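You operate a simulated robot arm through the tools that you are given. There is no shell and no other tool. Be economical: measure what you need, move in short steps, check, and stop when the job is done.

The job below is to be done with a simulated two-armed robot. You get a single attempt, and the scene is never put back.

Task
Pick up the grey-footed threaded bar with one hand, pass it to the other hand and put it on the top shelf of the service rack. Set down upright: grey-footed threaded bar.

It is judged by the outcome, as a careful person would: the job done as asked, and still so three seconds after it is handed in. It fails if anything else is knocked over, pushed out of place, dropped, spilled or broken.

Robot
Two 7-joint arms with two-finger parallel grippers on one trunk, on a base that drives. Base frame: it is fixed to the floor where the robot stands at the start and does not move with it; the origin is under the middle of the robot, x ahead of it, y to its left, z up. Readings come in mm, degrees, newtons and seconds.
The left shoulder is at the start at [60, 189, 1128], the right one opposite. With the tool pointing down near the work surface each hand reaches from about 100 to 640 mm from the robot's upright axis, wherever it stands, measured 20 degrees to its own side. Places, roughly: top shelf of the service rack [-2600, -2500, 600]. Payload 3.43 kg a hand.
The TCP of each hand is the grasp point between the finger pads, 30 mm short of the fingertips. In the tool frame z runs along the fingers and y along their closing line. The gripper opens to 94 mm. The fingers are 28 mm wide and 10 mm thick; the gripper's body (50 by 96 mm) begins 55 mm behind the TCP.
Orientation is that of the tool frame in the base frame, as [roll, pitch, yaw] about the fixed x, y, z axes, in that order (R = Rz(yaw) Ry(pitch) Rx(roll)). With the fingers straight down and closing along the base's y, the tool's x points along the base's -x, its y along +y and its z along -z.

Tools
- The arms move only by the tool servo_tool. It takes "left_increments", "right_increments" or both (then of equal length, played together; a hand with none holds still); each is a list of rows, each a list of 3 entries, a list of its own where there are three numbers: the shift along the tool's x, y, z in m, then the turn, a rotation vector about the tool's x, y, z in degrees, then the finger opening in m, from 0 to 0.094. In form: [[[tx, ty, tz], [ax, ay, az], hand], ...]. A call has 1 to 20 rows; each row is the pose to reach, as a shift and turn from the pose commanded when the call began, along the tool's axes at that moment. Rows are played at 5 a second. More than 50 mm and 8.6 degrees between two rows, or a gripper value outside its range, and nothing of the call is played. A pose out of reach is approached as far as the arm can. The call stops where the force on the tool passes 40 N (or 10 N more than at its start, if that is more) or the arm is blocked; 0.2 s more then pass. Each finger travels about 153 mm/s and halts on what it meets, pressing with about 37 N; the grip force reading is that of the motor and also rises with nothing between the fingers. The clock runs only during rows and for 0.2 s after the last one: add rows that repeat a pose to give the fingers time. The reply holds the time, the measured pose of the TCP, the force on the tool along the base axes, the opening and the grip force, in the units named above and with some noise, with the torque about the TCP (base axes, N m) and any sound that the robot's microphone picked up, and new pictures: "pictures" is both (left out), scene, wrist or none (wrist: the cameras of the hands that moved).
- Cameras (640 x 400 px; columns grow to the right, rows downward): "scene" is now at [-2, 35.5, 1665.4]; the picture's right is [0.52, -0.85, 0.00], its down [-0.74, -0.45, -0.49] and it looks along [0.42, 0.26, -0.87] (base axes); focal length 251 px, centre (320, 200). "left" rides on the left gripper at [76, -14, -102] in its tool frame; the picture's right is [0.18, 0.98, 0.00], its down [-0.75, 0.14, -0.64] and it looks along [-0.63, 0.12, 0.77] (tool axes); focal length 243 px, centre (320, 200). "right" rides on the right gripper at [76, 14, -103] in its tool frame; the picture's right is [-0.18, 0.98, 0.00], its down [-0.75, -0.14, -0.64] and it looks along [-0.63, -0.12, 0.77] (tool axes); focal length 243 px, centre (320, 200). There is no depth. A picture from a camera that has moved, and an enlarged one, comes with that camera's place and axes in the base frame and with its lens.
- lift_body(by): slides the trunk up (or, below 0, down) by that many mm; the arms and the scene camera ride with it, the base frame stays. It gives what a move gives, with no picture.
- roll_base(legs): drives the robot by 1 to 6 legs, each [ahead, left, turn to the left] in mm, mm and degrees, along the robot's own axes; the way and the turn of a leg run together, so that a leg with both is an arc; at most 1500 mm and 180 degrees a leg. The arms and the cameras ride along, it lands a little off, and it stops where it bumps. It gives what a move gives, and a new picture of the scene camera.
- head_to(pan, tilt): turns the head with the scene camera to pan (to the left, within 86 degrees either way) and tilt (down, from -29 to 69), counted from straight ahead of the robot. It gives what a move gives, and a new picture of the scene camera.
- inspect(camera, box): a new picture of the part [left, top, right, bottom] of that camera's present view, enlarged. No time passes.
- sign_off(): hands the job in; it is judged then, once.

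Go step by step. Nothing tells you exact positions but the pictures and the camera data: compare them with the known pose of the tool, close in by small moves and look again before you grip or let go. The budget is 120 turns and 260 pictures, counting those below and the enlarged ones. Unless the task says otherwise, let go and move clear before handing in, and close with one line.

The tools are called after "Call:" as a command line: name --argument value ..., lists and objects as JSON in quotes. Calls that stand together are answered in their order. servo_tool: Moves the arms, as the interface text tells. Its arguments: {"type":"object","properties":{"left_increments":{"type":"array"},"right_increments":{"type":"array"},"pictures":{"type":"string","enum":["both","scene","wrist","none"]}},"required":[]} The other tools are called the same way: lift_body (by) slides the trunk up or down; roll_base (legs) drives the base; head_to (pan, tilt) turns the head that bears the scene camera; inspect (camera, box) takes an enlarged picture of a part of a camera's view; sign_off () hands the job in.

At the start:

```text
time: 0.0
left_position: [352.7, 272.3, 1032.9]
left_tcp_rot: [-179.9, -0.1, 180.0]
left_force: [0.3, -0.3, 0.5]
left_moment: [0.03, 0.03, -0.04]
left_grip_width: 93.9
left_grip_force: 0.0
right_position: [285.3, 13.1, 977.0]
right_tcp_rot: [180.0, 0.0, 180.0]
right_force: [0.7, 0.2, 0.5]
right_moment: [0.03, -0.03, 0.01]
right_grip_width: 94.2
right_grip_force: 0.0
trunk travel left (down, up): [-800.0, 190.0]
robot x, y, heading: [1.5, 1.6, 0.3]
head pan, tilt: [31.3, 60.3]
```

scene: 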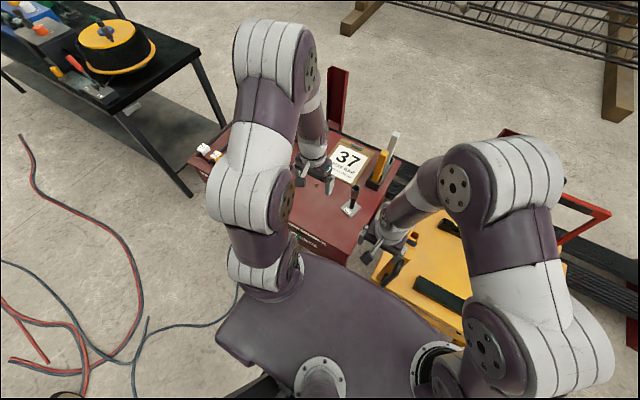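
right: 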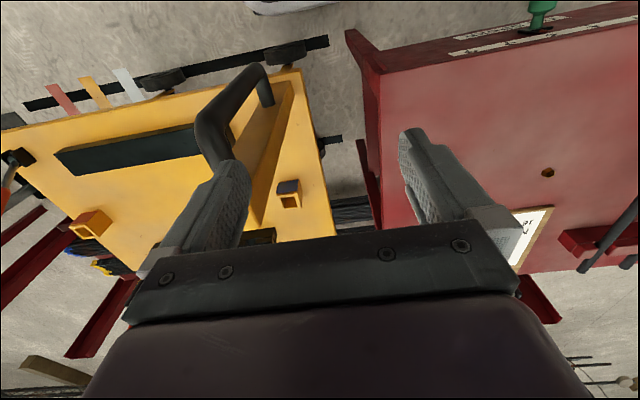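
left: 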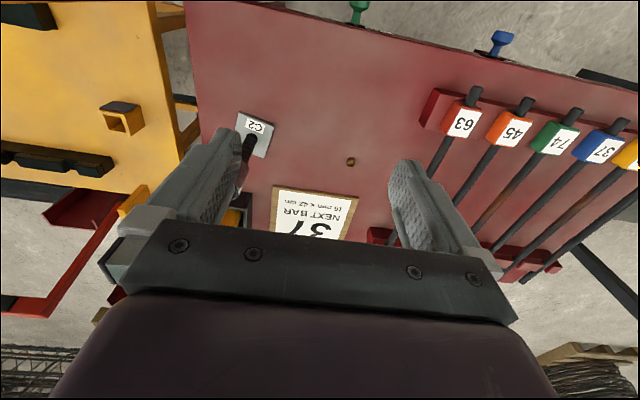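

I see a red table with a grey-footed dark bar (plate marked C2) standing near the hands, and other items nearby. I'll take enlarged views first.

Call:
inspect --camera "scene" --box '[270, 90, 470, 270]'

Call:
inspect --camera "left" --box '[180, 60, 420, 260]'

```text
2.22 times, centred on (370, 180) of scene
camera zoom: at [-2.0, 35.5, 1665.4], right [0.52, -0.85, 0.0], down [-0.74, -0.45, -0.49], along [0.42, 0.26, -0.87], focal length 557 px, centre (209, 244)
```

zoom: 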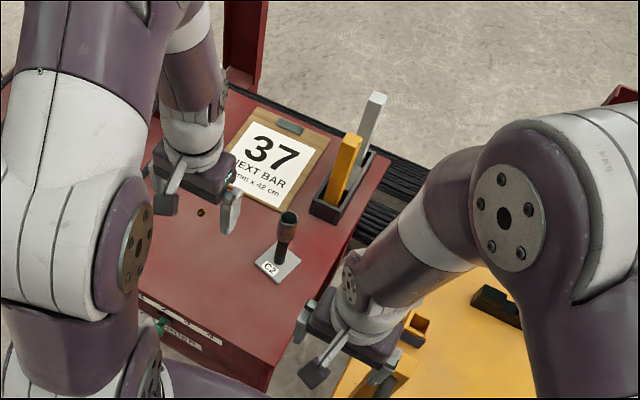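

```text
2.00 times, centred on (300, 160) of left
camera zoom: at [276.3, 258.5, 1135.0], right [-0.18, 0.98, 0.0], down [0.75, 0.14, 0.64], along [0.63, 0.12, -0.77], focal length 485 px, centre (360, 280)
```

zoom: 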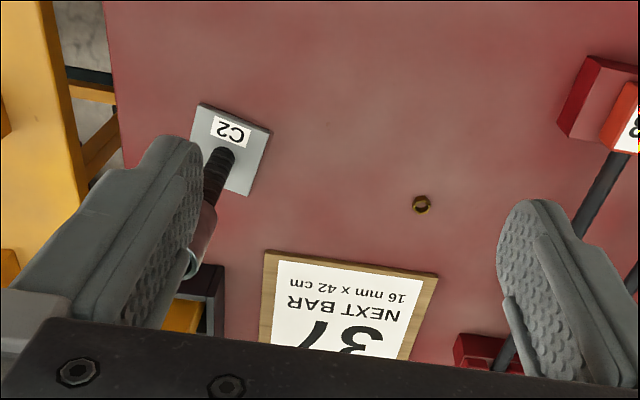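

The grey foot seems to be at about (473, 184, 740), with the bar rising to about z 900. I'll shift the left hand in y so its camera sees the bar between the fingers.

Call:
servo_tool --left_increments '[[[0.02, -0.04, 0], [0, 0, 0], 0.094], [[0.04, -0.08, 0], [0, 0, 0], 0.094], [[0.04, -0.08, 0], [0, 0, 0], 0.094]]' --pictures "wrist"

Call:
inspect --camera "left" --box '[220, 80, 420, 260]'

Call:
inspect --camera "scene" --box '[320, 160, 400, 230]'

```text
time: 0.8
left_position: [312.6, 193.1, 1032.2]
left_tcp_rot: [-179.9, 0.0, 180.0]
left_force: [0.8, 1.1, 0.7]
left_moment: [-0.02, 0.04, 0.04]
left_grip_width: 94.1
left_grip_force: 0.0
right_position: [285.7, 13.5, 977.6]
right_tcp_rot: [-179.8, 0.0, 180.0]
right_force: [0.1, -0.7, -0.2]
right_moment: [-0.03, 0.05, 0.02]
right_grip_width: 94.0
right_grip_force: 0.0
trunk travel left (down, up): [-800.0, 190.0]
robot x, y, heading: [-2.1, -2.0, 0.0]
head pan, tilt: [31.3, 60.3]
camera left: at [236.5, 179.7, 1134.3], right [-0.18, 0.98, 0.0], down [0.75, 0.14, 0.64], along [0.63, 0.12, -0.77], focal length 243 px, centre (320, 200)
```

left: 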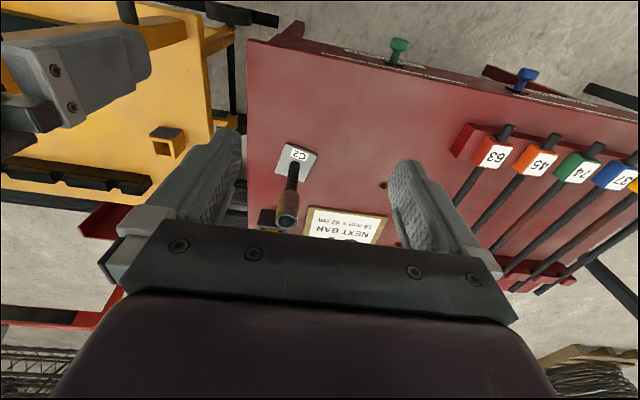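

```text
2.22 times, centred on (320, 170) of left
camera zoom: at [236.5, 179.7, 1134.3], right [-0.18, 0.98, 0.0], down [0.75, 0.14, 0.64], along [0.63, 0.12, -0.77], focal length 539 px, centre (320, 267)
```

zoom: 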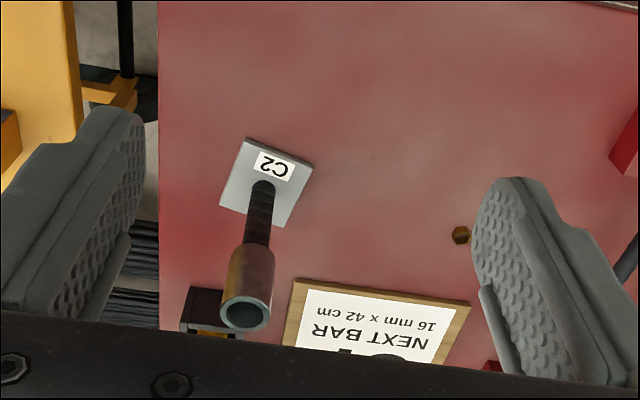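

```text
5.71 times, centred on (360, 195) of scene
camera zoom: at [-1.2, 36.8, 1665.3], right [0.52, -0.85, 0.0], down [-0.74, -0.45, -0.49], along [0.42, 0.26, -0.87], focal length 1432 px, centre (91, 229)
```

zoom: 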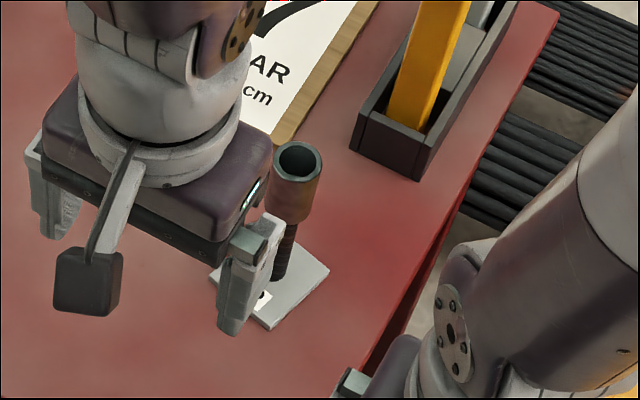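

The bar has a rusty sleeve (about 32 mm across, z 848–896) on top of an 18 mm threaded stud, and its axis is near (476, 179). The left hand will grip the sleeve from above and lift it slightly to check that it is fixed. First I'll go above it.

Call:
servo_tool --left_increments '[[[-0.045, -0.004, 0], [0, 0, 0], 0.094], [[-0.09, -0.008, 0], [0, 0, 0], 0.094], [[-0.13, -0.012, 0], [0, 0, 0], 0.094], [[-0.163, -0.014, 0], [0, 0, 0], 0.094], [[-0.163, -0.014, 0.04], [0, 0, 0], 0.094], [[-0.163, -0.014, 0.08], [0, 0, 0], 0.094], [[-0.163, -0.014, 0.08], [0, 0, 0], 0.094]]'

Call:
inspect --camera "left" --box '[220, 100, 420, 260]'

```text
time: 2.4
left_position: [474.7, 179.2, 951.6]
left_tcp_rot: [179.9, 0.0, -180.0]
left_force: [1.1, -0.3, 0.0]
left_moment: [0.0, 0.01, 0.0]
left_grip_width: 94.0
left_grip_force: 0.0
right_position: [284.1, 12.1, 976.9]
right_tcp_rot: [180.0, 0.0, 180.0]
right_force: [-0.2, -0.5, -0.4]
right_moment: [-0.03, -0.05, 0.02]
right_grip_width: 93.9
right_grip_force: 0.1
trunk travel left (down, up): [-800.0, 190.0]
robot x, y, heading: [-1.3, 3.9, 0.2]
head pan, tilt: [31.3, 60.3]
camera scene: at [-2.5, 35.3, 1665.4], right [0.52, -0.85, 0.0], down [-0.74, -0.45, -0.5], along [0.42, 0.26, -0.87], focal length 251 px, centre (320, 200)
camera left: at [398.3, 164.2, 1055.4], right [-0.18, 0.98, 0.0], down [0.75, 0.14, 0.64], along [0.63, 0.12, -0.77], focal length 243 px, centre (320, 200)
```

scene: 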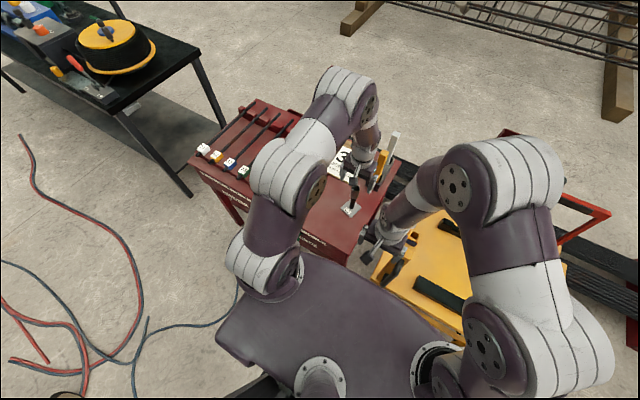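
left: 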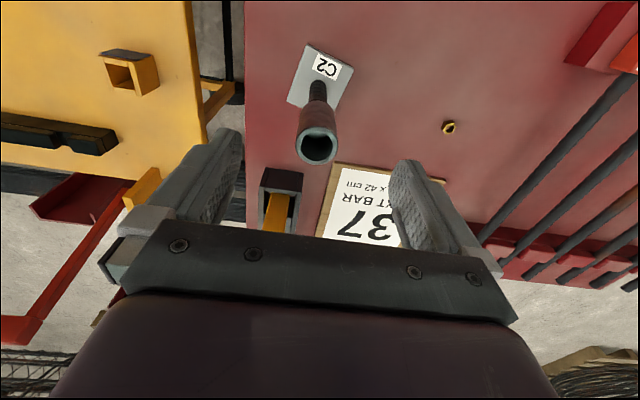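

```text
2.50 times, centred on (320, 180) of left
camera zoom: at [398.3, 164.2, 1055.4], right [-0.18, 0.98, 0.0], down [0.75, 0.14, 0.64], along [0.63, 0.12, -0.77], focal length 606 px, centre (320, 250)
```

zoom: 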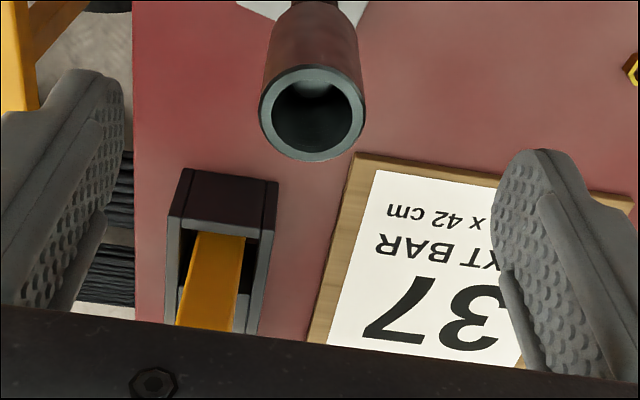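

The sleeve axis comes out at about (480, 178) with its top near z 892. I'll move 5 mm forward, go down to z 876 and close.

Call:
servo_tool --left_increments '[[[-0.0055, -0.001, 0.03], [0, 0, 0], 0.094], [[-0.0055, -0.001, 0.06], [0, 0, 0], 0.094], [[-0.0055, -0.001, 0.075], [0, 0, 0], 0.094], [[-0.0055, -0.001, 0.075], [0, 0, 0], 0.094]]'

Call:
inspect --camera "left" --box '[220, 60, 420, 260]'

Call:
inspect --camera "scene" --box '[310, 150, 410, 240]'

```text
time: 3.4
left_position: [479.6, 175.9, 878.2]
left_tcp_rot: [-179.9, 0.1, 180.0]
left_force: [0.1, 0.3, -0.3]
left_moment: [-0.02, 0.0, 0.0]
left_grip_width: 94.0
left_grip_force: 0.1
right_position: [285.7, 14.0, 977.3]
right_tcp_rot: [180.0, 0.0, -180.0]
right_force: [0.0, 0.6, 0.1]
right_moment: [0.04, -0.01, 0.07]
right_grip_width: 94.1
right_grip_force: 0.1
trunk travel left (down, up): [-800.0, 190.0]
robot x, y, heading: [0.9, 1.0, 0.2]
head pan, tilt: [31.3, 60.3]
camera scene: at [-1.8, 35.4, 1665.4], right [0.52, -0.85, 0.0], down [-0.74, -0.45, -0.49], along [0.42, 0.26, -0.87], focal length 251 px, centre (320, 200)
camera left: at [404.7, 162.8, 979.8], right [-0.18, 0.98, 0.0], down [0.75, 0.14, 0.64], along [0.63, 0.12, -0.77], focal length 243 px, centre (320, 200)
```

scene: 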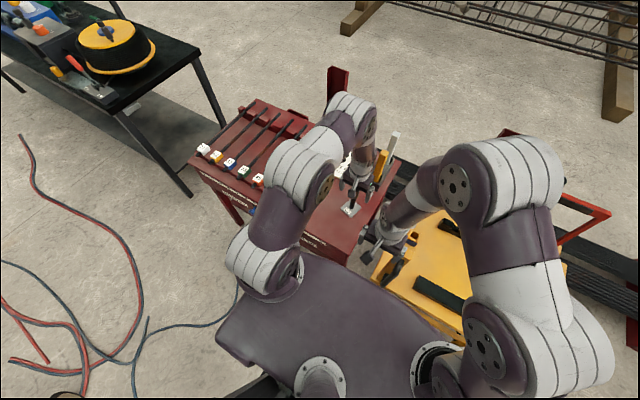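
left: 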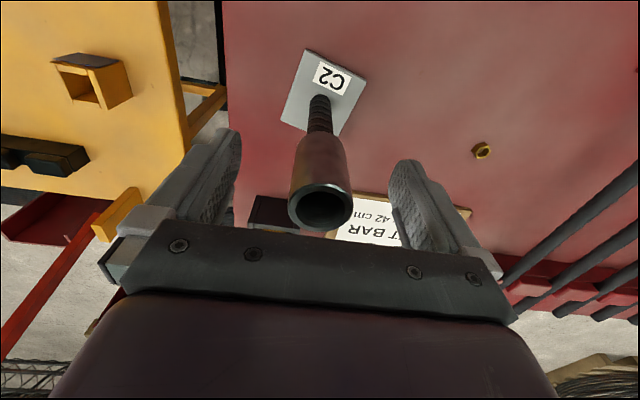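

```text
2.00 times, centred on (320, 160) of left
camera zoom: at [404.7, 162.8, 979.8], right [-0.18, 0.98, 0.0], down [0.75, 0.14, 0.64], along [0.63, 0.12, -0.77], focal length 485 px, centre (320, 280)
```

zoom: 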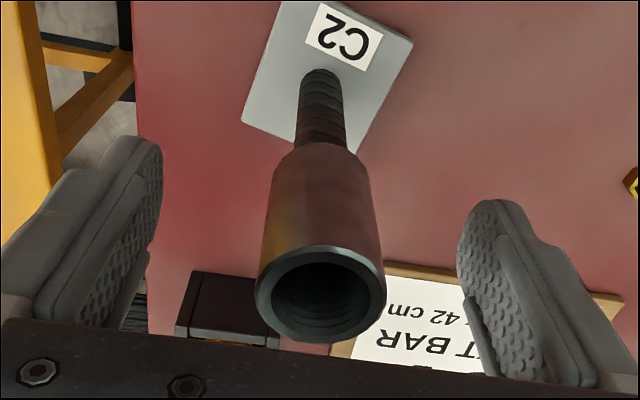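

```text
4.44 times, centred on (360, 195) of scene
camera zoom: at [-1.8, 35.4, 1665.4], right [0.52, -0.85, 0.0], down [-0.74, -0.45, -0.49], along [0.42, 0.26, -0.87], focal length 1114 px, centre (142, 222)
```

zoom: 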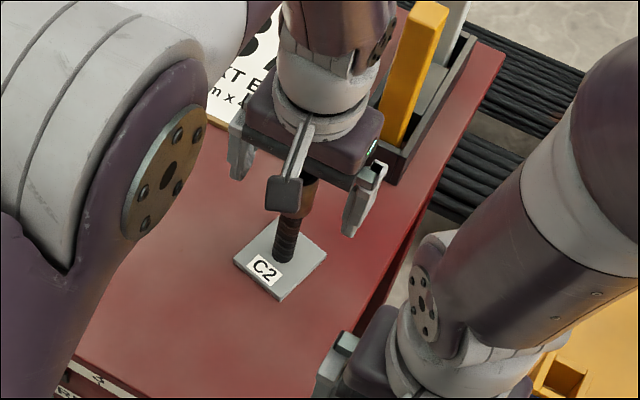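

The sleeve is centred between the fingers and shows an internal thread, so it is probably screwed on. I'll close now and then lift slightly as a test.

Call:
servo_tool --left_increments '[[[0, 0, 0], [0, 0, 0], 0.05], [[0, 0, 0], [0, 0, 0], 0.02], [[0, 0, 0], [0, 0, 0], 0.02], [[0, 0, 0], [0, 0, 0], 0.02]]' --pictures "none"

Call:
inspect --camera "left" --box '[220, 60, 420, 260]'

Call:
servo_tool --left_increments '[[[0, 0, -0.003], [0, 0, 0], 0.02], [[0, 0, -0.006], [0, 0, 0], 0.02], [[0, 0, -0.006], [0, 0, 0], 0.02]]' --pictures "none"

Call:
inspect --camera "left" --box '[220, 60, 420, 260]'

Call:
inspect --camera "scene" --box '[310, 150, 410, 240]'

```text
time: 4.4
left_position: [479.9, 177.7, 879.0]
left_tcp_rot: [-180.0, -0.1, 179.9]
left_force: [-0.8, 1.2, 0.0]
left_moment: [0.23, 0.04, 0.01]
left_grip_width: 31.1
left_grip_force: 37.0
right_position: [283.7, 13.4, 977.2]
right_tcp_rot: [-180.0, -0.1, 180.0]
right_force: [0.5, -0.8, 0.0]
right_moment: [0.02, -0.02, 0.01]
right_grip_width: 93.9
right_grip_force: 0.0
trunk travel left (down, up): [-800.0, 190.0]
robot x, y, heading: [0.5, -3.4, -0.2]
head pan, tilt: [31.3, 60.3]
```

```text
2.00 times, centred on (320, 160) of left
camera zoom: at [404.6, 163.1, 980.1], right [-0.18, 0.98, 0.0], down [0.75, 0.14, 0.64], along [0.63, 0.12, -0.77], focal length 485 px, centre (320, 280)
```

zoom: 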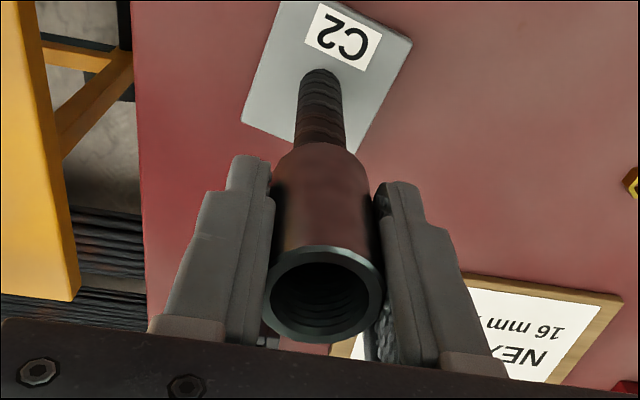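

```text
time: 5.2
left_position: [480.4, 176.8, 882.6]
left_tcp_rot: [-180.0, -0.1, 179.9]
left_force: [0.3, 1.0, -6.2]
left_moment: [0.18, -0.05, 0.01]
left_grip_width: 30.9
left_grip_force: 37.4
right_position: [286.1, 14.9, 976.8]
right_tcp_rot: [-180.0, 0.0, -180.0]
right_force: [-0.1, 0.4, 0.3]
right_moment: [0.02, 0.03, -0.02]
right_grip_width: 93.9
right_grip_force: 0.0
trunk travel left (down, up): [-800.0, 190.0]
robot x, y, heading: [-0.4, -3.1, 0.2]
head pan, tilt: [31.3, 60.3]
```

```text
2.00 times, centred on (320, 160) of left
camera zoom: at [405.0, 163.5, 985.7], right [-0.18, 0.98, 0.0], down [0.75, 0.14, 0.64], along [0.63, 0.12, -0.77], focal length 485 px, centre (320, 280)
```

zoom: 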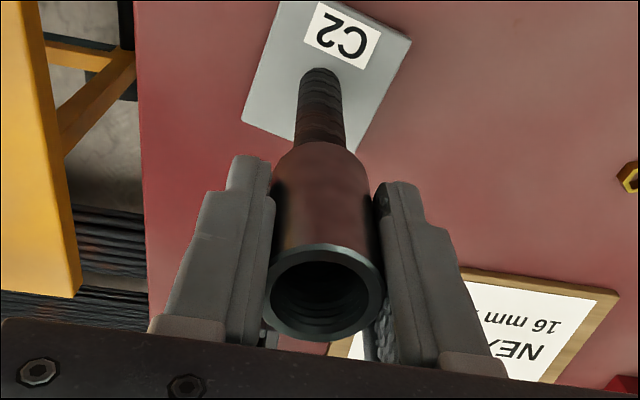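

```text
4.44 times, centred on (360, 195) of scene
camera zoom: at [-0.9, 35.8, 1665.3], right [0.52, -0.85, 0.0], down [-0.74, -0.45, -0.49], along [0.42, 0.26, -0.87], focal length 1114 px, centre (142, 222)
```

zoom: 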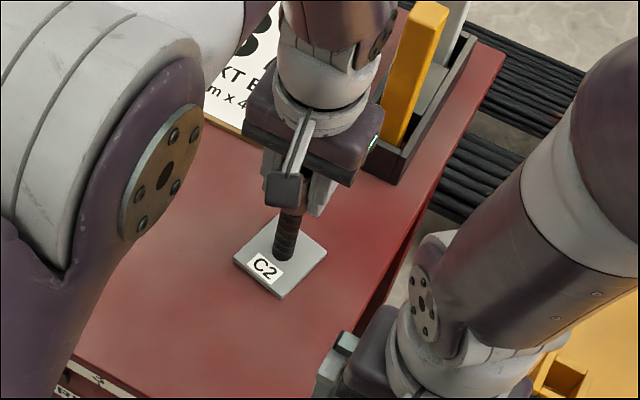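

The force reads 6.2 N and the plate rises with the hand, so it is one solid piece of about 0.6 kg. I'll lift it, and at the same time take the right hand aside and turn it to a forward-left pose 35° below horizontal.

Call:
servo_tool --left_increments '[[[0, 0, -0.02], [0, 0, 0], 0.02], [[0, 0, -0.045], [0, 0, 0], 0.02], [[0, 0, -0.07], [0, 0, 0], 0.02], [[0, 0, -0.095], [0, 0, 0], 0.02], [[0, 0, -0.12], [0, 0, 0], 0.02], [[0, 0, -0.145], [0, 0, 0], 0.02], [[0, 0, -0.165], [0, 0, 0], 0.02], [[0, 0, -0.178], [0, 0, 0], 0.02], [[0, 0, -0.178], [0, 0, 0], 0.02]]' --right_increments '[[[0, -0.03, 0], [0, 0, 0], 0.094], [[0, -0.06, -0.005], [-1.2, -6.8, -2.3], 0.094], [[-0.002, -0.09, -0.01], [-2.4, -13.6, -4.6], 0.094], [[-0.004, -0.11, -0.015], [-3.6, -20.4, -6.9], 0.094], [[-0.006, -0.123, -0.02], [-4.8, -27.2, -9.2], 0.094], [[-0.008, -0.123, -0.025], [-6.0, -34.0, -11.5], 0.094], [[-0.01, -0.123, -0.03], [-7.2, -40.8, -13.8], 0.094], [[-0.012, -0.123, -0.035], [-8.4, -47.6, -16.1], 0.094], [[-0.015, -0.123, -0.043], [-9.6, -54.4, -18.43], 0.094]]'

```text
time: 7.2
left_position: [480.9, 176.8, 1060.3]
left_tcp_rot: [180.0, -0.1, 180.0]
left_force: [1.0, 0.1, -7.6]
left_moment: [0.02, 0.0, -0.01]
left_grip_width: 30.3
left_grip_force: 37.0
right_position: [341.0, -74.2, 1035.6]
right_tcp_rot: [-170.8, 51.4, -153.9]
right_force: [0.5, 0.2, 0.4]
right_moment: [-0.01, 0.07, 0.01]
right_grip_width: 94.1
right_grip_force: 0.1
right hand out of reach, approached as far as the arm can: row 3, 4, 5, 6, 7, 8, 9
trunk travel left (down, up): [-800.0, 190.0]
robot x, y, heading: [-0.1, 1.7, -0.2]
head pan, tilt: [31.3, 60.3]
camera scene: at [-0.6, 36.2, 1665.4], right [0.52, -0.85, 0.0], down [-0.74, -0.45, -0.49], along [0.42, 0.26, -0.87], focal length 251 px, centre (320, 200)
camera right: at [215.7, -102.2, 1037.2], right [-0.21, 0.98, 0.05], down [-0.02, -0.05, 1.0], along [0.98, 0.21, 0.03], focal length 243 px, centre (320, 200)
camera left: at [405.7, 164.0, 1163.4], right [-0.18, 0.98, 0.0], down [0.75, 0.14, 0.64], along [0.63, 0.12, -0.77], focal length 243 px, centre (320, 200)
```

scene: 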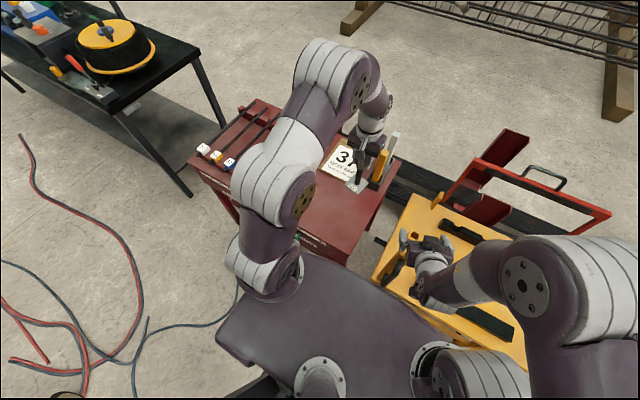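
right: 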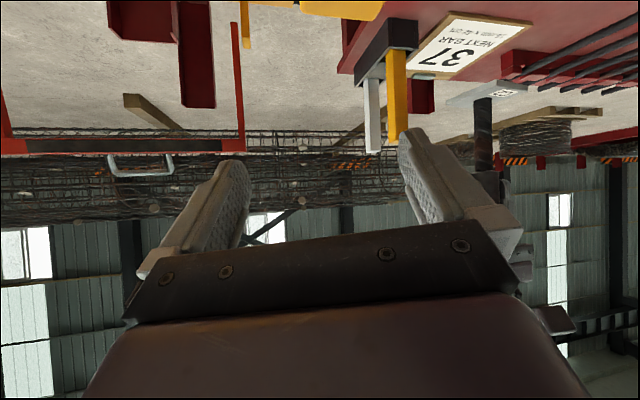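
left: 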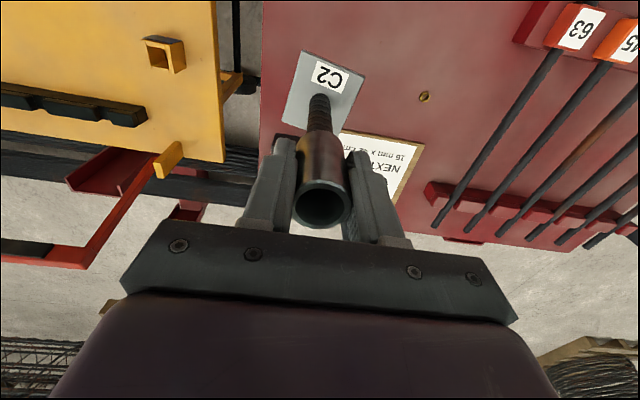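

The right arm could not quite fold so close to the body, so the handover will be further forward, around (480, 60). I'll bring the left hand over and the right hand forward a little.

Call:
servo_tool --left_increments '[[[0, -0.04, 0], [0, 0, 0], 0.02], [[0, -0.08, 0], [0, 0, 0], 0.02], [[0, -0.117, 0], [0, 0, 0], 0.02], [[0, -0.117, 0], [0, 0, 0], 0.02]]' --right_increments '[[[-0.011, -0.007, 0.015], [0, 0, 0], 0.094], [[-0.021, -0.014, 0.03], [0, 0, 0], 0.094], [[-0.032, -0.0205, 0.046], [0, 0, 0], 0.094], [[-0.032, -0.0205, 0.046], [0, 0, 0], 0.094]]' --pictures "none"

```text
time: 8.2
left_position: [479.9, 61.6, 1060.2]
left_tcp_rot: [-179.9, 0.0, -180.0]
left_force: [-0.5, 0.0, -6.9]
left_moment: [0.01, 0.0, 0.02]
left_grip_width: 30.6
left_grip_force: 37.0
right_position: [373.6, -65.7, 1042.0]
right_tcp_rot: [-170.6, 51.3, -154.0]
right_force: [-0.8, -0.1, 0.3]
right_moment: [0.0, 0.01, 0.0]
right_grip_width: 93.7
right_grip_force: 0.1
right hand out of reach, approached as far as the arm can: row 1, 2, 3, 4
trunk travel left (down, up): [-800.0, 190.0]
robot x, y, heading: [-4.1, -1.3, -0.1]
head pan, tilt: [31.3, 60.3]
```

The right arm is still near a limit. I'll move it further forward and left, where it should free up.

Call:
servo_tool --right_increments '[[[-0.022, 0.018, 0.0315], [0, 0, 0], 0.094], [[-0.0441, 0.0359, 0.063], [0, 0, 0], 0.094], [[-0.0441, 0.0359, 0.063], [0, 0, 0], 0.094], [[-0.0441, 0.0359, 0.063], [0, 0, 0], 0.094]]' --pictures "scene"

```text
time: 9.2
left_position: [480.2, 61.2, 1060.6]
left_tcp_rot: [-180.0, -0.1, 180.0]
left_force: [0.1, -0.7, -7.0]
left_moment: [-0.14, 0.03, 0.01]
left_grip_width: 29.9
left_grip_force: 36.9
right_position: [434.5, -5.9, 1035.8]
right_tcp_rot: [-170.9, 51.4, -154.0]
right_force: [-0.8, 0.7, 0.5]
right_moment: [0.0, 0.0, 0.03]
right_grip_width: 94.1
right_grip_force: 0.0
trunk travel left (down, up): [-800.0, 190.0]
robot x, y, heading: [-0.7, -1.3, -0.3]
head pan, tilt: [31.3, 60.3]
camera scene: at [-0.6, 35.8, 1665.4], right [0.52, -0.85, 0.0], down [-0.74, -0.45, -0.49], along [0.42, 0.26, -0.87], focal length 251 px, centre (320, 200)
```

scene: 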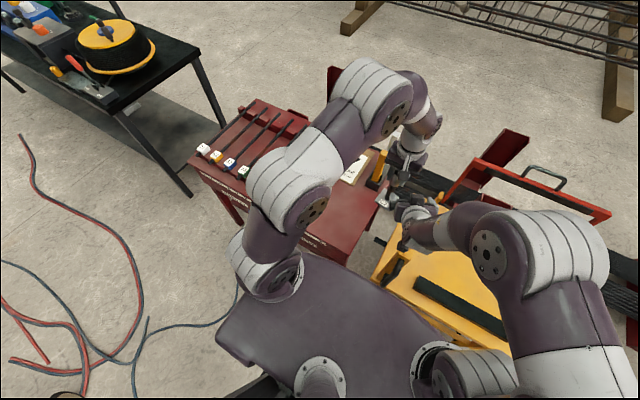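

The right arm is now free and tracks exactly. I'll straighten its orientation and go to the pre-grasp point about 100 mm back from the bar.

Call:
servo_tool --right_increments '[[[0.008, 0.01, -0.015], [-1.4, -1.1, 1.3], 0.094], [[0.009, 0.028, -0.015], [-2.9, -2.2, 2.6], 0.094], [[0.0095, 0.0462, -0.0148], [-4.3, -3.3, 3.9], 0.094], [[0.0095, 0.0462, -0.0148], [-4.3, -3.3, 3.9], 0.094]]' --pictures "both"

Call:
inspect --camera "scene" --box '[350, 130, 470, 270]'

```text
time: 10.2
left_position: [479.9, 60.6, 1061.7]
left_tcp_rot: [-180.0, 0.0, -179.9]
left_force: [-0.5, -0.6, -7.2]
left_moment: [-0.07, 0.06, -0.01]
left_grip_width: 29.9
left_grip_force: 37.0
right_position: [403.6, 32.2, 1031.4]
right_tcp_rot: [180.0, 55.0, -160.0]
right_force: [0.6, -0.3, 0.4]
right_moment: [0.03, 0.0, 0.01]
right_grip_width: 94.1
right_grip_force: 0.0
trunk travel left (down, up): [-800.0, 190.0]
robot x, y, heading: [1.5, 1.1, 0.2]
head pan, tilt: [31.3, 60.3]
camera scene: at [-1.4, 35.0, 1665.4], right [0.52, -0.85, 0.0], down [-0.74, -0.45, -0.49], along [0.42, 0.26, -0.87], focal length 251 px, centre (320, 200)
camera right: at [277.1, 1.9, 1028.3], right [-0.24, 0.96, 0.15], down [-0.04, -0.17, 0.99], along [0.97, 0.23, 0.08], focal length 243 px, centre (320, 200)
```

scene: 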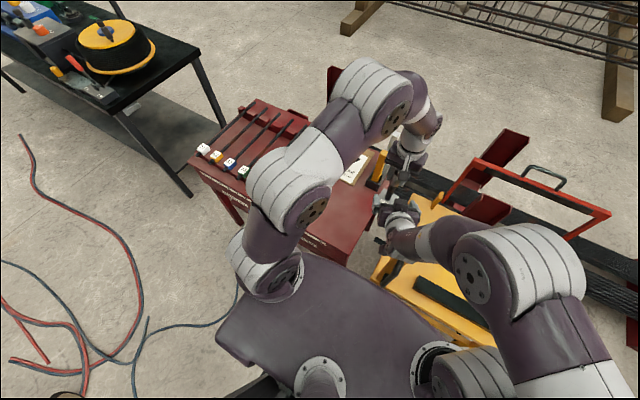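
right: 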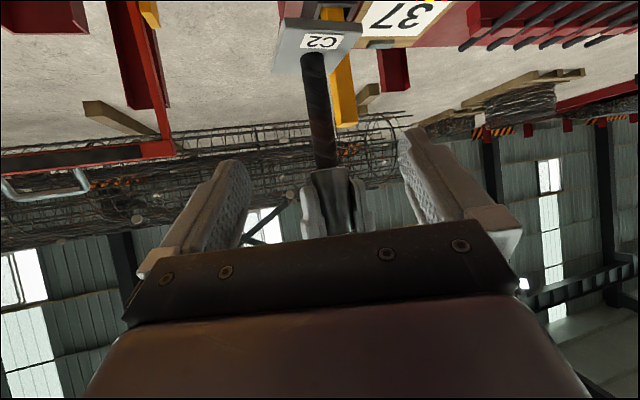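

```text
2.86 times, centred on (410, 200) of scene
camera zoom: at [-1.4, 35.0, 1665.4], right [0.52, -0.85, 0.0], down [-0.74, -0.45, -0.49], along [0.42, 0.26, -0.87], focal length 716 px, centre (63, 200)
```

zoom: 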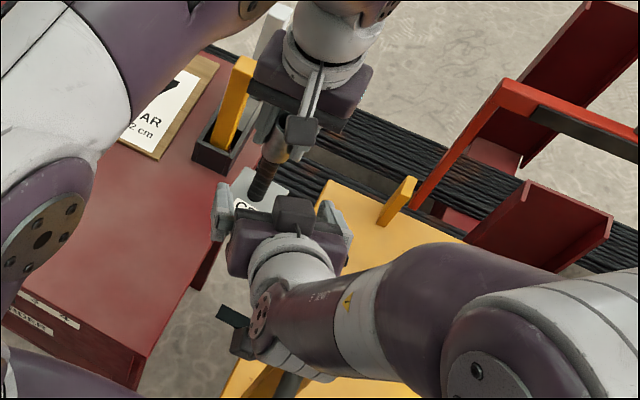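

The bar is centred between the right fingers at the intended grip height. I'll advance along the tool axis.

Call:
servo_tool --right_increments '[[[0, 0, 0.025], [0, 0, 0], 0.094], [[-0.001, 0, 0.05], [0, 0, 0], 0.094], [[-0.002, 0.0005, 0.075], [0, 0, 0], 0.094], [[-0.002, 0.001, 0.098], [0, 0, 0], 0.094], [[-0.002, 0.001, 0.098], [0, 0, 0], 0.094]]' --pictures "both"

Call:
inspect --camera "right" --box '[220, 0, 420, 250]'

Call:
inspect --camera "scene" --box '[350, 130, 470, 270]'

```text
time: 11.4
left_position: [479.2, 61.0, 1060.1]
left_tcp_rot: [180.0, 0.0, 179.9]
left_force: [-0.4, 1.2, -6.7]
left_moment: [0.03, 0.01, -0.01]
left_grip_width: 29.2
left_grip_force: 37.2
right_position: [478.4, 59.0, 977.5]
right_tcp_rot: [179.8, 55.0, -160.0]
right_force: [-0.4, -0.9, 0.2]
right_moment: [-0.01, 0.0, 0.03]
right_grip_width: 94.2
right_grip_force: 0.1
trunk travel left (down, up): [-800.0, 190.0]
robot x, y, heading: [0.7, -0.1, 0.2]
head pan, tilt: [31.3, 60.3]
camera scene: at [-1.7, 35.2, 1665.4], right [0.52, -0.85, 0.0], down [-0.74, -0.45, -0.49], along [0.42, 0.26, -0.87], focal length 251 px, centre (320, 200)
camera right: at [353.7, 30.4, 973.7], right [-0.24, 0.96, 0.15], down [-0.04, -0.16, 0.99], along [0.97, 0.23, 0.08], focal length 243 px, centre (320, 200)
```

scene: 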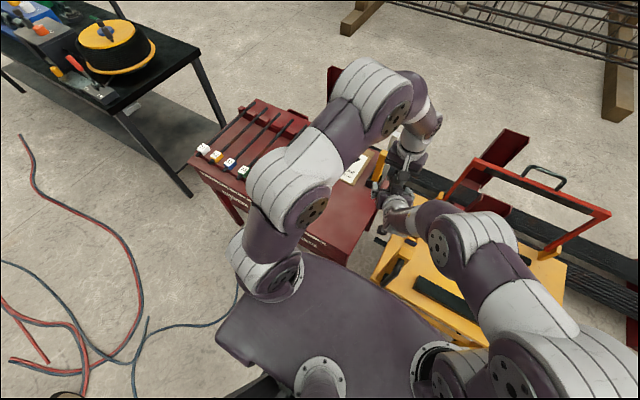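
right: 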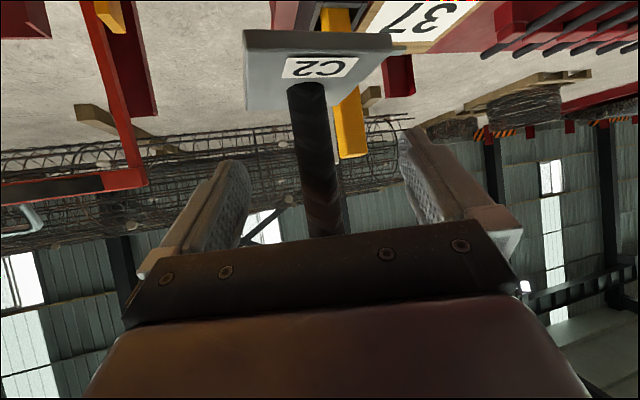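

```text
1.60 times, centred on (320, 125) of right
camera zoom: at [353.7, 30.4, 973.7], right [-0.24, 0.96, 0.15], down [-0.04, -0.16, 0.99], along [0.97, 0.23, 0.08], focal length 388 px, centre (320, 320)
```

zoom: 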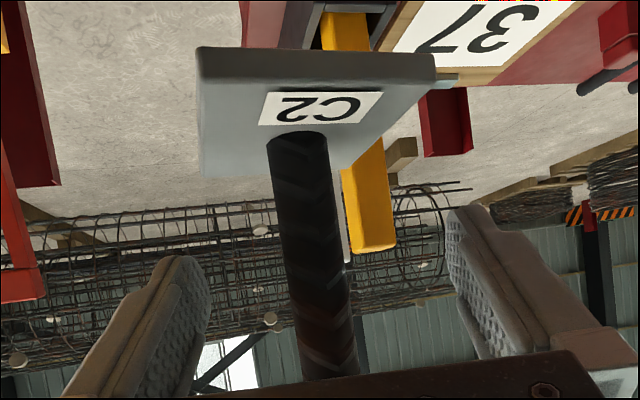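

```text
2.86 times, centred on (410, 200) of scene
camera zoom: at [-1.7, 35.2, 1665.4], right [0.52, -0.85, 0.0], down [-0.74, -0.45, -0.49], along [0.42, 0.26, -0.87], focal length 716 px, centre (63, 200)
```

zoom: 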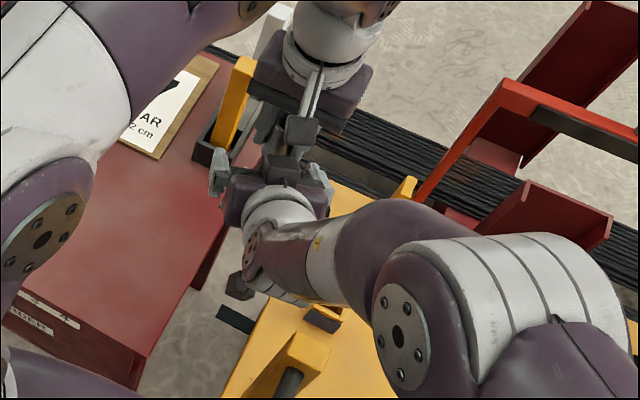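

The stud sits between the right fingers. I'll close the right hand on it while the left still holds.

Call:
servo_tool --right_increments '[[[0, 0.001, 0], [0, 0, 0], 0.05], [[0, 0.001, 0], [0, 0, 0], 0.025], [[0, 0.001, 0], [0, 0, 0], 0.01], [[0, 0.001, 0], [0, 0, 0], 0.005], [[0, 0.001, 0], [0, 0, 0], 0.005]]' --pictures "wrist"

```text
time: 12.6
left_position: [479.4, 62.3, 1060.3]
left_tcp_rot: [179.9, -0.1, 180.0]
left_force: [-3.4, 14.5, -5.4]
left_moment: [1.03, 0.39, 0.01]
left_grip_width: 29.5
left_grip_force: 37.5
right_position: [478.3, 60.9, 978.1]
right_tcp_rot: [179.9, 54.9, -160.1]
right_force: [4.2, -14.7, 0.3]
right_moment: [0.22, -0.02, -0.05]
right_grip_width: 23.5
right_grip_force: 37.2
trunk travel left (down, up): [-800.0, 190.0]
robot x, y, heading: [-1.6, 1.2, 0.2]
head pan, tilt: [31.3, 60.3]
camera right: at [353.3, 31.3, 973.4], right [-0.24, 0.96, 0.15], down [-0.04, -0.16, 0.99], along [0.97, 0.23, 0.08], focal length 243 px, centre (320, 200)
```

right: 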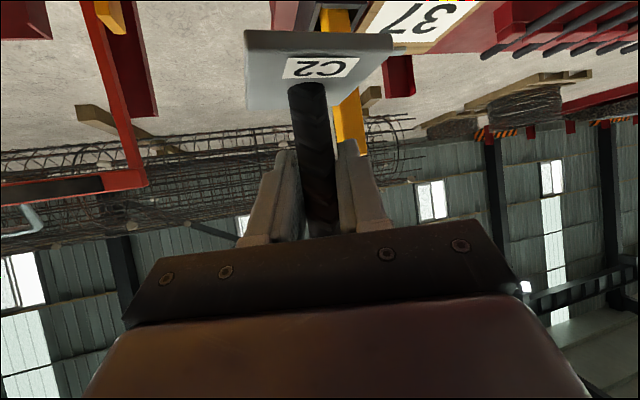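

It is gripped at 23.5 mm, with a sideways preload of about 15 N between the hands. I'll ease the right hand back slightly to remove it.

Call:
servo_tool --right_increments '[[[0, -0.001, 0], [0, 0, 0], 0.005], [[0, -0.001, 0], [0, 0, 0], 0.005]]' --pictures "none"

```text
time: 13.2
left_position: [480.7, 60.8, 1060.7]
left_tcp_rot: [-180.0, 0.0, 179.9]
left_force: [0.1, 14.6, -5.8]
left_moment: [1.0, 0.36, 0.01]
left_grip_width: 29.1
left_grip_force: 37.0
right_position: [480.5, 60.7, 978.6]
right_tcp_rot: [-179.9, 54.8, -159.9]
right_force: [0.0, -15.2, 0.1]
right_moment: [0.29, -0.33, -0.02]
right_grip_width: 23.8
right_grip_force: 37.0
trunk travel left (down, up): [-800.0, 190.0]
robot x, y, heading: [2.9, 0.3, 0.1]
head pan, tilt: [31.3, 60.3]
```

Call:
servo_tool --right_increments '[[[0, -0.001, 0], [0, 0, 0], 0.005], [[0, -0.002, 0], [0, 0, 0], 0.005], [[0, -0.002, 0], [0, 0, 0], 0.005]]' --pictures "none"

```text
time: 14.0
left_position: [480.4, 59.6, 1061.2]
left_tcp_rot: [-179.9, 0.0, -180.0]
left_force: [5.1, -0.8, -8.5]
left_moment: [0.09, -0.13, 0.01]
left_grip_width: 29.5
left_grip_force: 36.8
right_position: [479.3, 59.1, 976.4]
right_tcp_rot: [-180.0, 55.0, -159.8]
right_force: [-4.4, 0.5, 1.3]
right_moment: [-0.12, -0.24, 0.03]
right_grip_width: 23.6
right_grip_force: 37.0
trunk travel left (down, up): [-800.0, 190.0]
robot x, y, heading: [-0.1, -3.0, 0.1]
head pan, tilt: [31.3, 60.3]
```

The preload is gone. Now I'll open the left hand and lift it straight up.

Call:
servo_tool --left_increments '[[[0, 0, 0], [0, 0, 0], 0.04], [[0, 0, 0], [0, 0, 0], 0.07], [[0, 0, 0], [0, 0, 0], 0.07], [[0, 0, -0.025], [0, 0, 0], 0.07], [[0, 0, -0.05], [0, 0, 0], 0.07], [[0, 0, -0.09], [0, 0, 0], 0.07], [[0, 0, -0.09], [0, 0, 0], 0.07]]' --pictures "both"

Call:
inspect --camera "left" --box '[220, 60, 420, 260]'

Call:
inspect --camera "right" --box '[220, 0, 420, 250]'

```text
time: 15.6
left_position: [478.8, 60.9, 1149.1]
left_tcp_rot: [180.0, 0.0, -179.9]
left_force: [1.0, 0.2, 0.2]
left_moment: [-0.04, 0.0, 0.0]
left_grip_width: 69.9
left_grip_force: 0.0
right_position: [479.3, 59.5, 976.6]
right_tcp_rot: [180.0, 54.9, -160.0]
right_force: [0.0, 0.4, -1.5]
right_moment: [-0.02, -0.02, -0.01]
right_grip_width: 23.7
right_grip_force: 37.0
trunk travel left (down, up): [-800.0, 190.0]
robot x, y, heading: [-1.0, -1.8, 0.2]
head pan, tilt: [31.3, 60.3]
camera scene: at [-1.4, 35.5, 1665.3], right [0.52, -0.85, 0.0], down [-0.74, -0.45, -0.49], along [0.42, 0.26, -0.87], focal length 251 px, centre (320, 200)
camera left: at [404.0, 47.3, 1251.6], right [-0.18, 0.98, 0.0], down [0.75, 0.14, 0.64], along [0.63, 0.12, -0.77], focal length 243 px, centre (320, 200)
```

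scene: 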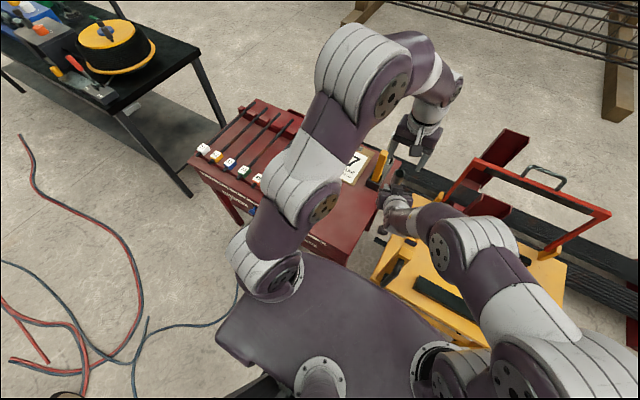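
left: 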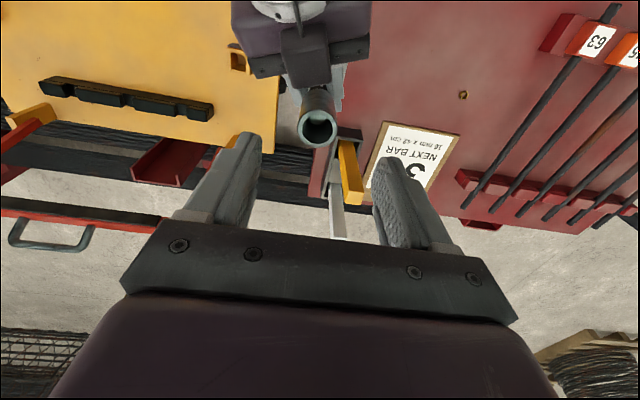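

```text
2.00 times, centred on (320, 160) of left
camera zoom: at [404.0, 47.3, 1251.6], right [-0.18, 0.98, 0.0], down [0.75, 0.14, 0.64], along [0.63, 0.12, -0.77], focal length 485 px, centre (320, 280)
```

zoom: 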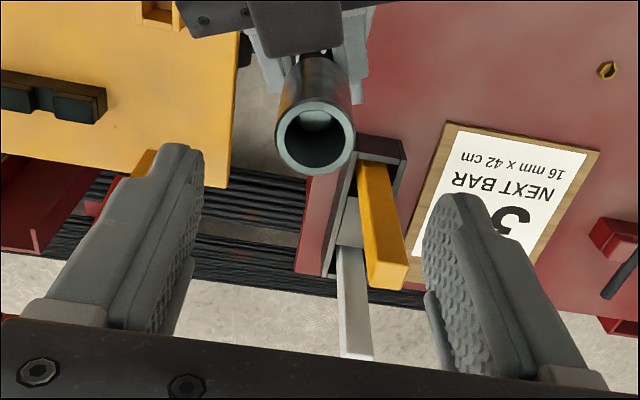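

```text
1.60 times, centred on (320, 125) of right
camera zoom: at [354.3, 29.1, 973.5], right [-0.24, 0.96, 0.15], down [-0.04, -0.16, 0.99], along [0.97, 0.23, 0.08], focal length 388 px, centre (320, 320)
```

zoom: 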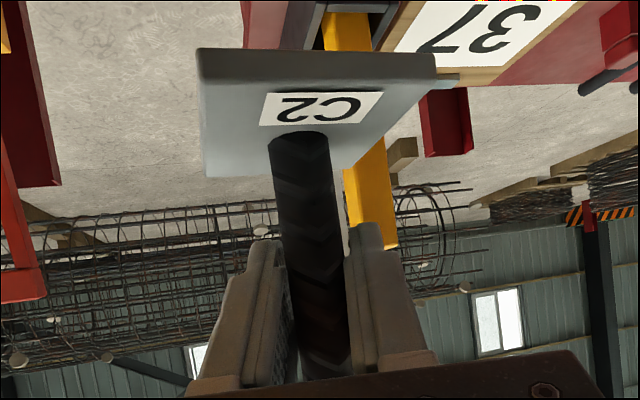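

The right hand holds the bar steadily and upright. I'll move the left hand aside and look around for the rack and the way there.

Call:
servo_tool --left_increments '[[[0.01, 0.04, -0.01], [0, 0, 0], 0.07], [[0.03, 0.08, -0.02], [0, 0, 0], 0.07], [[0.06, 0.12, -0.02], [0, 0, 0], 0.07], [[0.09, 0.16, -0.02], [0, 0, 0], 0.07], [[0.12, 0.19, -0.02], [0, 0, 0], 0.07], [[0.12, 0.19, -0.02], [0, 0, 0], 0.07]]' --pictures "none"

Call:
head_to --pan -86 --tilt 25

Call:
head_to --pan -50 --tilt 45

Call:
head_to --pan 86 --tilt 40

```text
time: 17.0
left_position: [362.2, 250.7, 1171.8]
left_tcp_rot: [-179.9, -0.1, -179.9]
left_force: [0.6, -0.7, 0.8]
left_moment: [0.0, -0.03, -0.02]
left_grip_width: 70.0
left_grip_force: 0.0
right_position: [480.7, 58.2, 976.2]
right_tcp_rot: [179.9, 55.0, -160.0]
right_force: [0.1, 0.7, -1.3]
right_moment: [-0.01, 0.0, 0.0]
right_grip_width: 23.3
right_grip_force: 37.1
trunk travel left (down, up): [-800.0, 190.0]
robot x, y, heading: [-4.7, -1.5, 0.2]
head pan, tilt: [31.3, 60.3]
```

```text
time: 19.0
left_position: [362.0, 250.1, 1170.7]
left_tcp_rot: [180.0, 0.0, -180.0]
left_force: [-0.5, -0.1, 0.0]
left_moment: [0.02, 0.01, -0.03]
left_grip_width: 69.8
left_grip_force: 0.1
right_position: [480.6, 59.4, 976.4]
right_tcp_rot: [-179.9, 55.0, -159.9]
right_force: [0.0, -0.3, -1.7]
right_moment: [0.02, 0.02, 0.01]
right_grip_width: 23.8
right_grip_force: 36.5
trunk travel left (down, up): [-800.0, 190.0]
robot x, y, heading: [-0.1, -1.5, -0.1]
head pan, tilt: [-85.9, 25.0]
camera scene: at [-51.1, -90.8, 1715.8], right [-1.0, -0.07, 0.0], down [-0.03, 0.42, -0.91], along [0.06, -0.9, -0.42], focal length 251 px, centre (320, 200)
```

scene: 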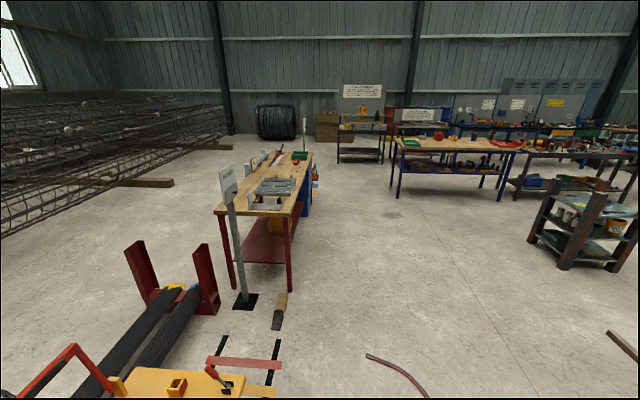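

```text
time: 20.0
left_position: [360.6, 249.4, 1171.7]
left_tcp_rot: [-180.0, 0.0, 180.0]
left_force: [0.1, -0.5, 0.6]
left_moment: [0.0, -0.02, 0.02]
left_grip_width: 69.9
left_grip_force: 0.1
right_position: [479.7, 59.2, 976.4]
right_tcp_rot: [179.9, 54.8, -160.0]
right_force: [-0.1, 0.6, -2.1]
right_moment: [0.0, 0.0, 0.01]
right_grip_width: 23.5
right_grip_force: 36.6
trunk travel left (down, up): [-800.0, 190.0]
robot x, y, heading: [-1.0, -1.5, -0.2]
head pan, tilt: [-50.0, 45.0]
camera scene: at [-5.5, -61.3, 1685.3], right [-0.77, -0.64, 0.0], down [-0.45, 0.54, -0.71], along [0.45, -0.54, -0.71], focal length 251 px, centre (320, 200)
```

scene: 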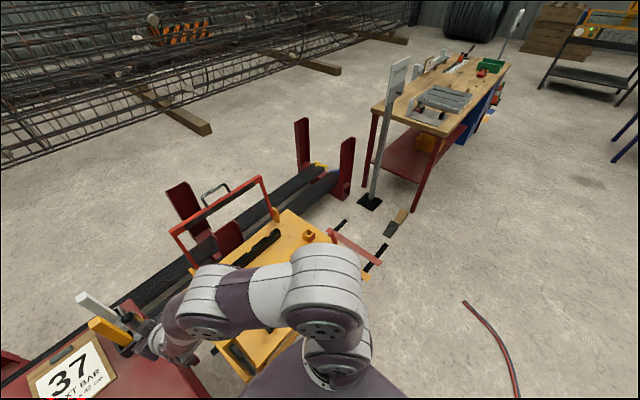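

```text
time: 22.2
left_position: [360.5, 250.5, 1171.7]
left_tcp_rot: [180.0, 0.0, -180.0]
left_force: [-0.4, 0.6, -0.5]
left_moment: [-0.05, 0.03, 0.0]
left_grip_width: 70.0
left_grip_force: 0.1
right_position: [479.3, 59.4, 977.1]
right_tcp_rot: [-180.0, 54.9, -160.0]
right_force: [0.4, -0.8, -2.4]
right_moment: [-0.02, 0.01, 0.0]
right_grip_width: 23.8
right_grip_force: 37.5
trunk travel left (down, up): [-800.0, 190.0]
robot x, y, heading: [1.7, -3.2, -0.1]
head pan, tilt: [85.9, 40.0]
camera scene: at [-51.6, 85.9, 1692.5], right [1.0, -0.07, 0.0], down [-0.05, -0.64, -0.77], along [0.05, 0.76, -0.64], focal length 251 px, centre (320, 200)
```

scene: 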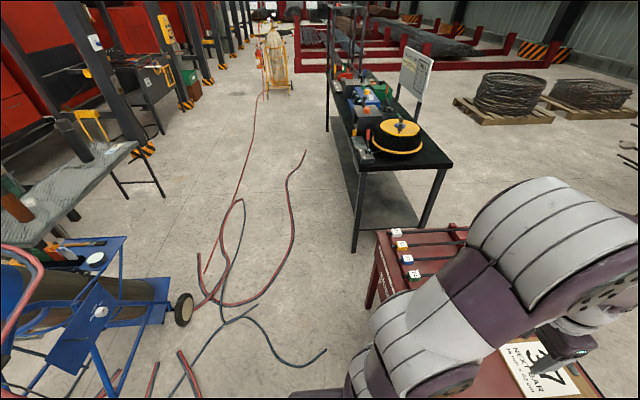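

The service rack is at the far right of the first view, around (-2500, -2430), and there is a hose and a wooden block on the floor. I'll turn the head back and look closer.

Call:
head_to --pan -86 --tilt 40

Call:
inspect --camera "scene" --box '[480, 80, 640, 300]'

```text
time: 24.8
left_position: [361.1, 250.4, 1170.8]
left_tcp_rot: [179.9, 0.0, 179.9]
left_force: [0.7, 0.0, -0.9]
left_moment: [0.03, 0.01, -0.06]
left_grip_width: 70.0
left_grip_force: 0.1
right_position: [479.8, 58.4, 977.3]
right_tcp_rot: [-180.0, 54.9, -160.1]
right_force: [-0.3, 0.8, -1.9]
right_moment: [-0.01, 0.02, 0.03]
right_grip_width: 23.7
right_grip_force: 36.9
trunk travel left (down, up): [-800.0, 190.0]
robot x, y, heading: [-2.1, -0.1, -0.3]
head pan, tilt: [-85.9, 40.0]
camera scene: at [-51.6, -83.7, 1692.5], right [-1.0, -0.07, 0.0], down [-0.05, 0.64, -0.77], along [0.05, -0.76, -0.64], focal length 251 px, centre (320, 200)
```

scene: 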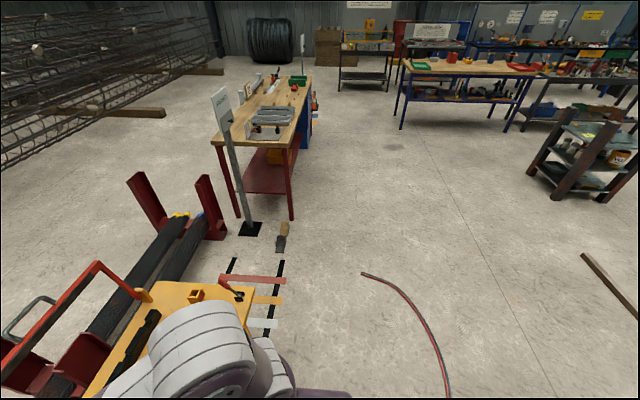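

```text
1.82 times, centred on (560, 190) of scene
camera zoom: at [-51.6, -83.7, 1692.5], right [-1.0, -0.07, 0.0], down [-0.05, 0.64, -0.77], along [0.05, -0.76, -0.64], focal length 456 px, centre (-116, 218)
```

zoom: 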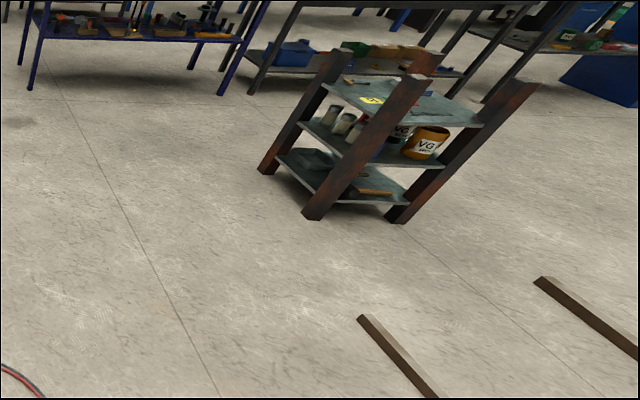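

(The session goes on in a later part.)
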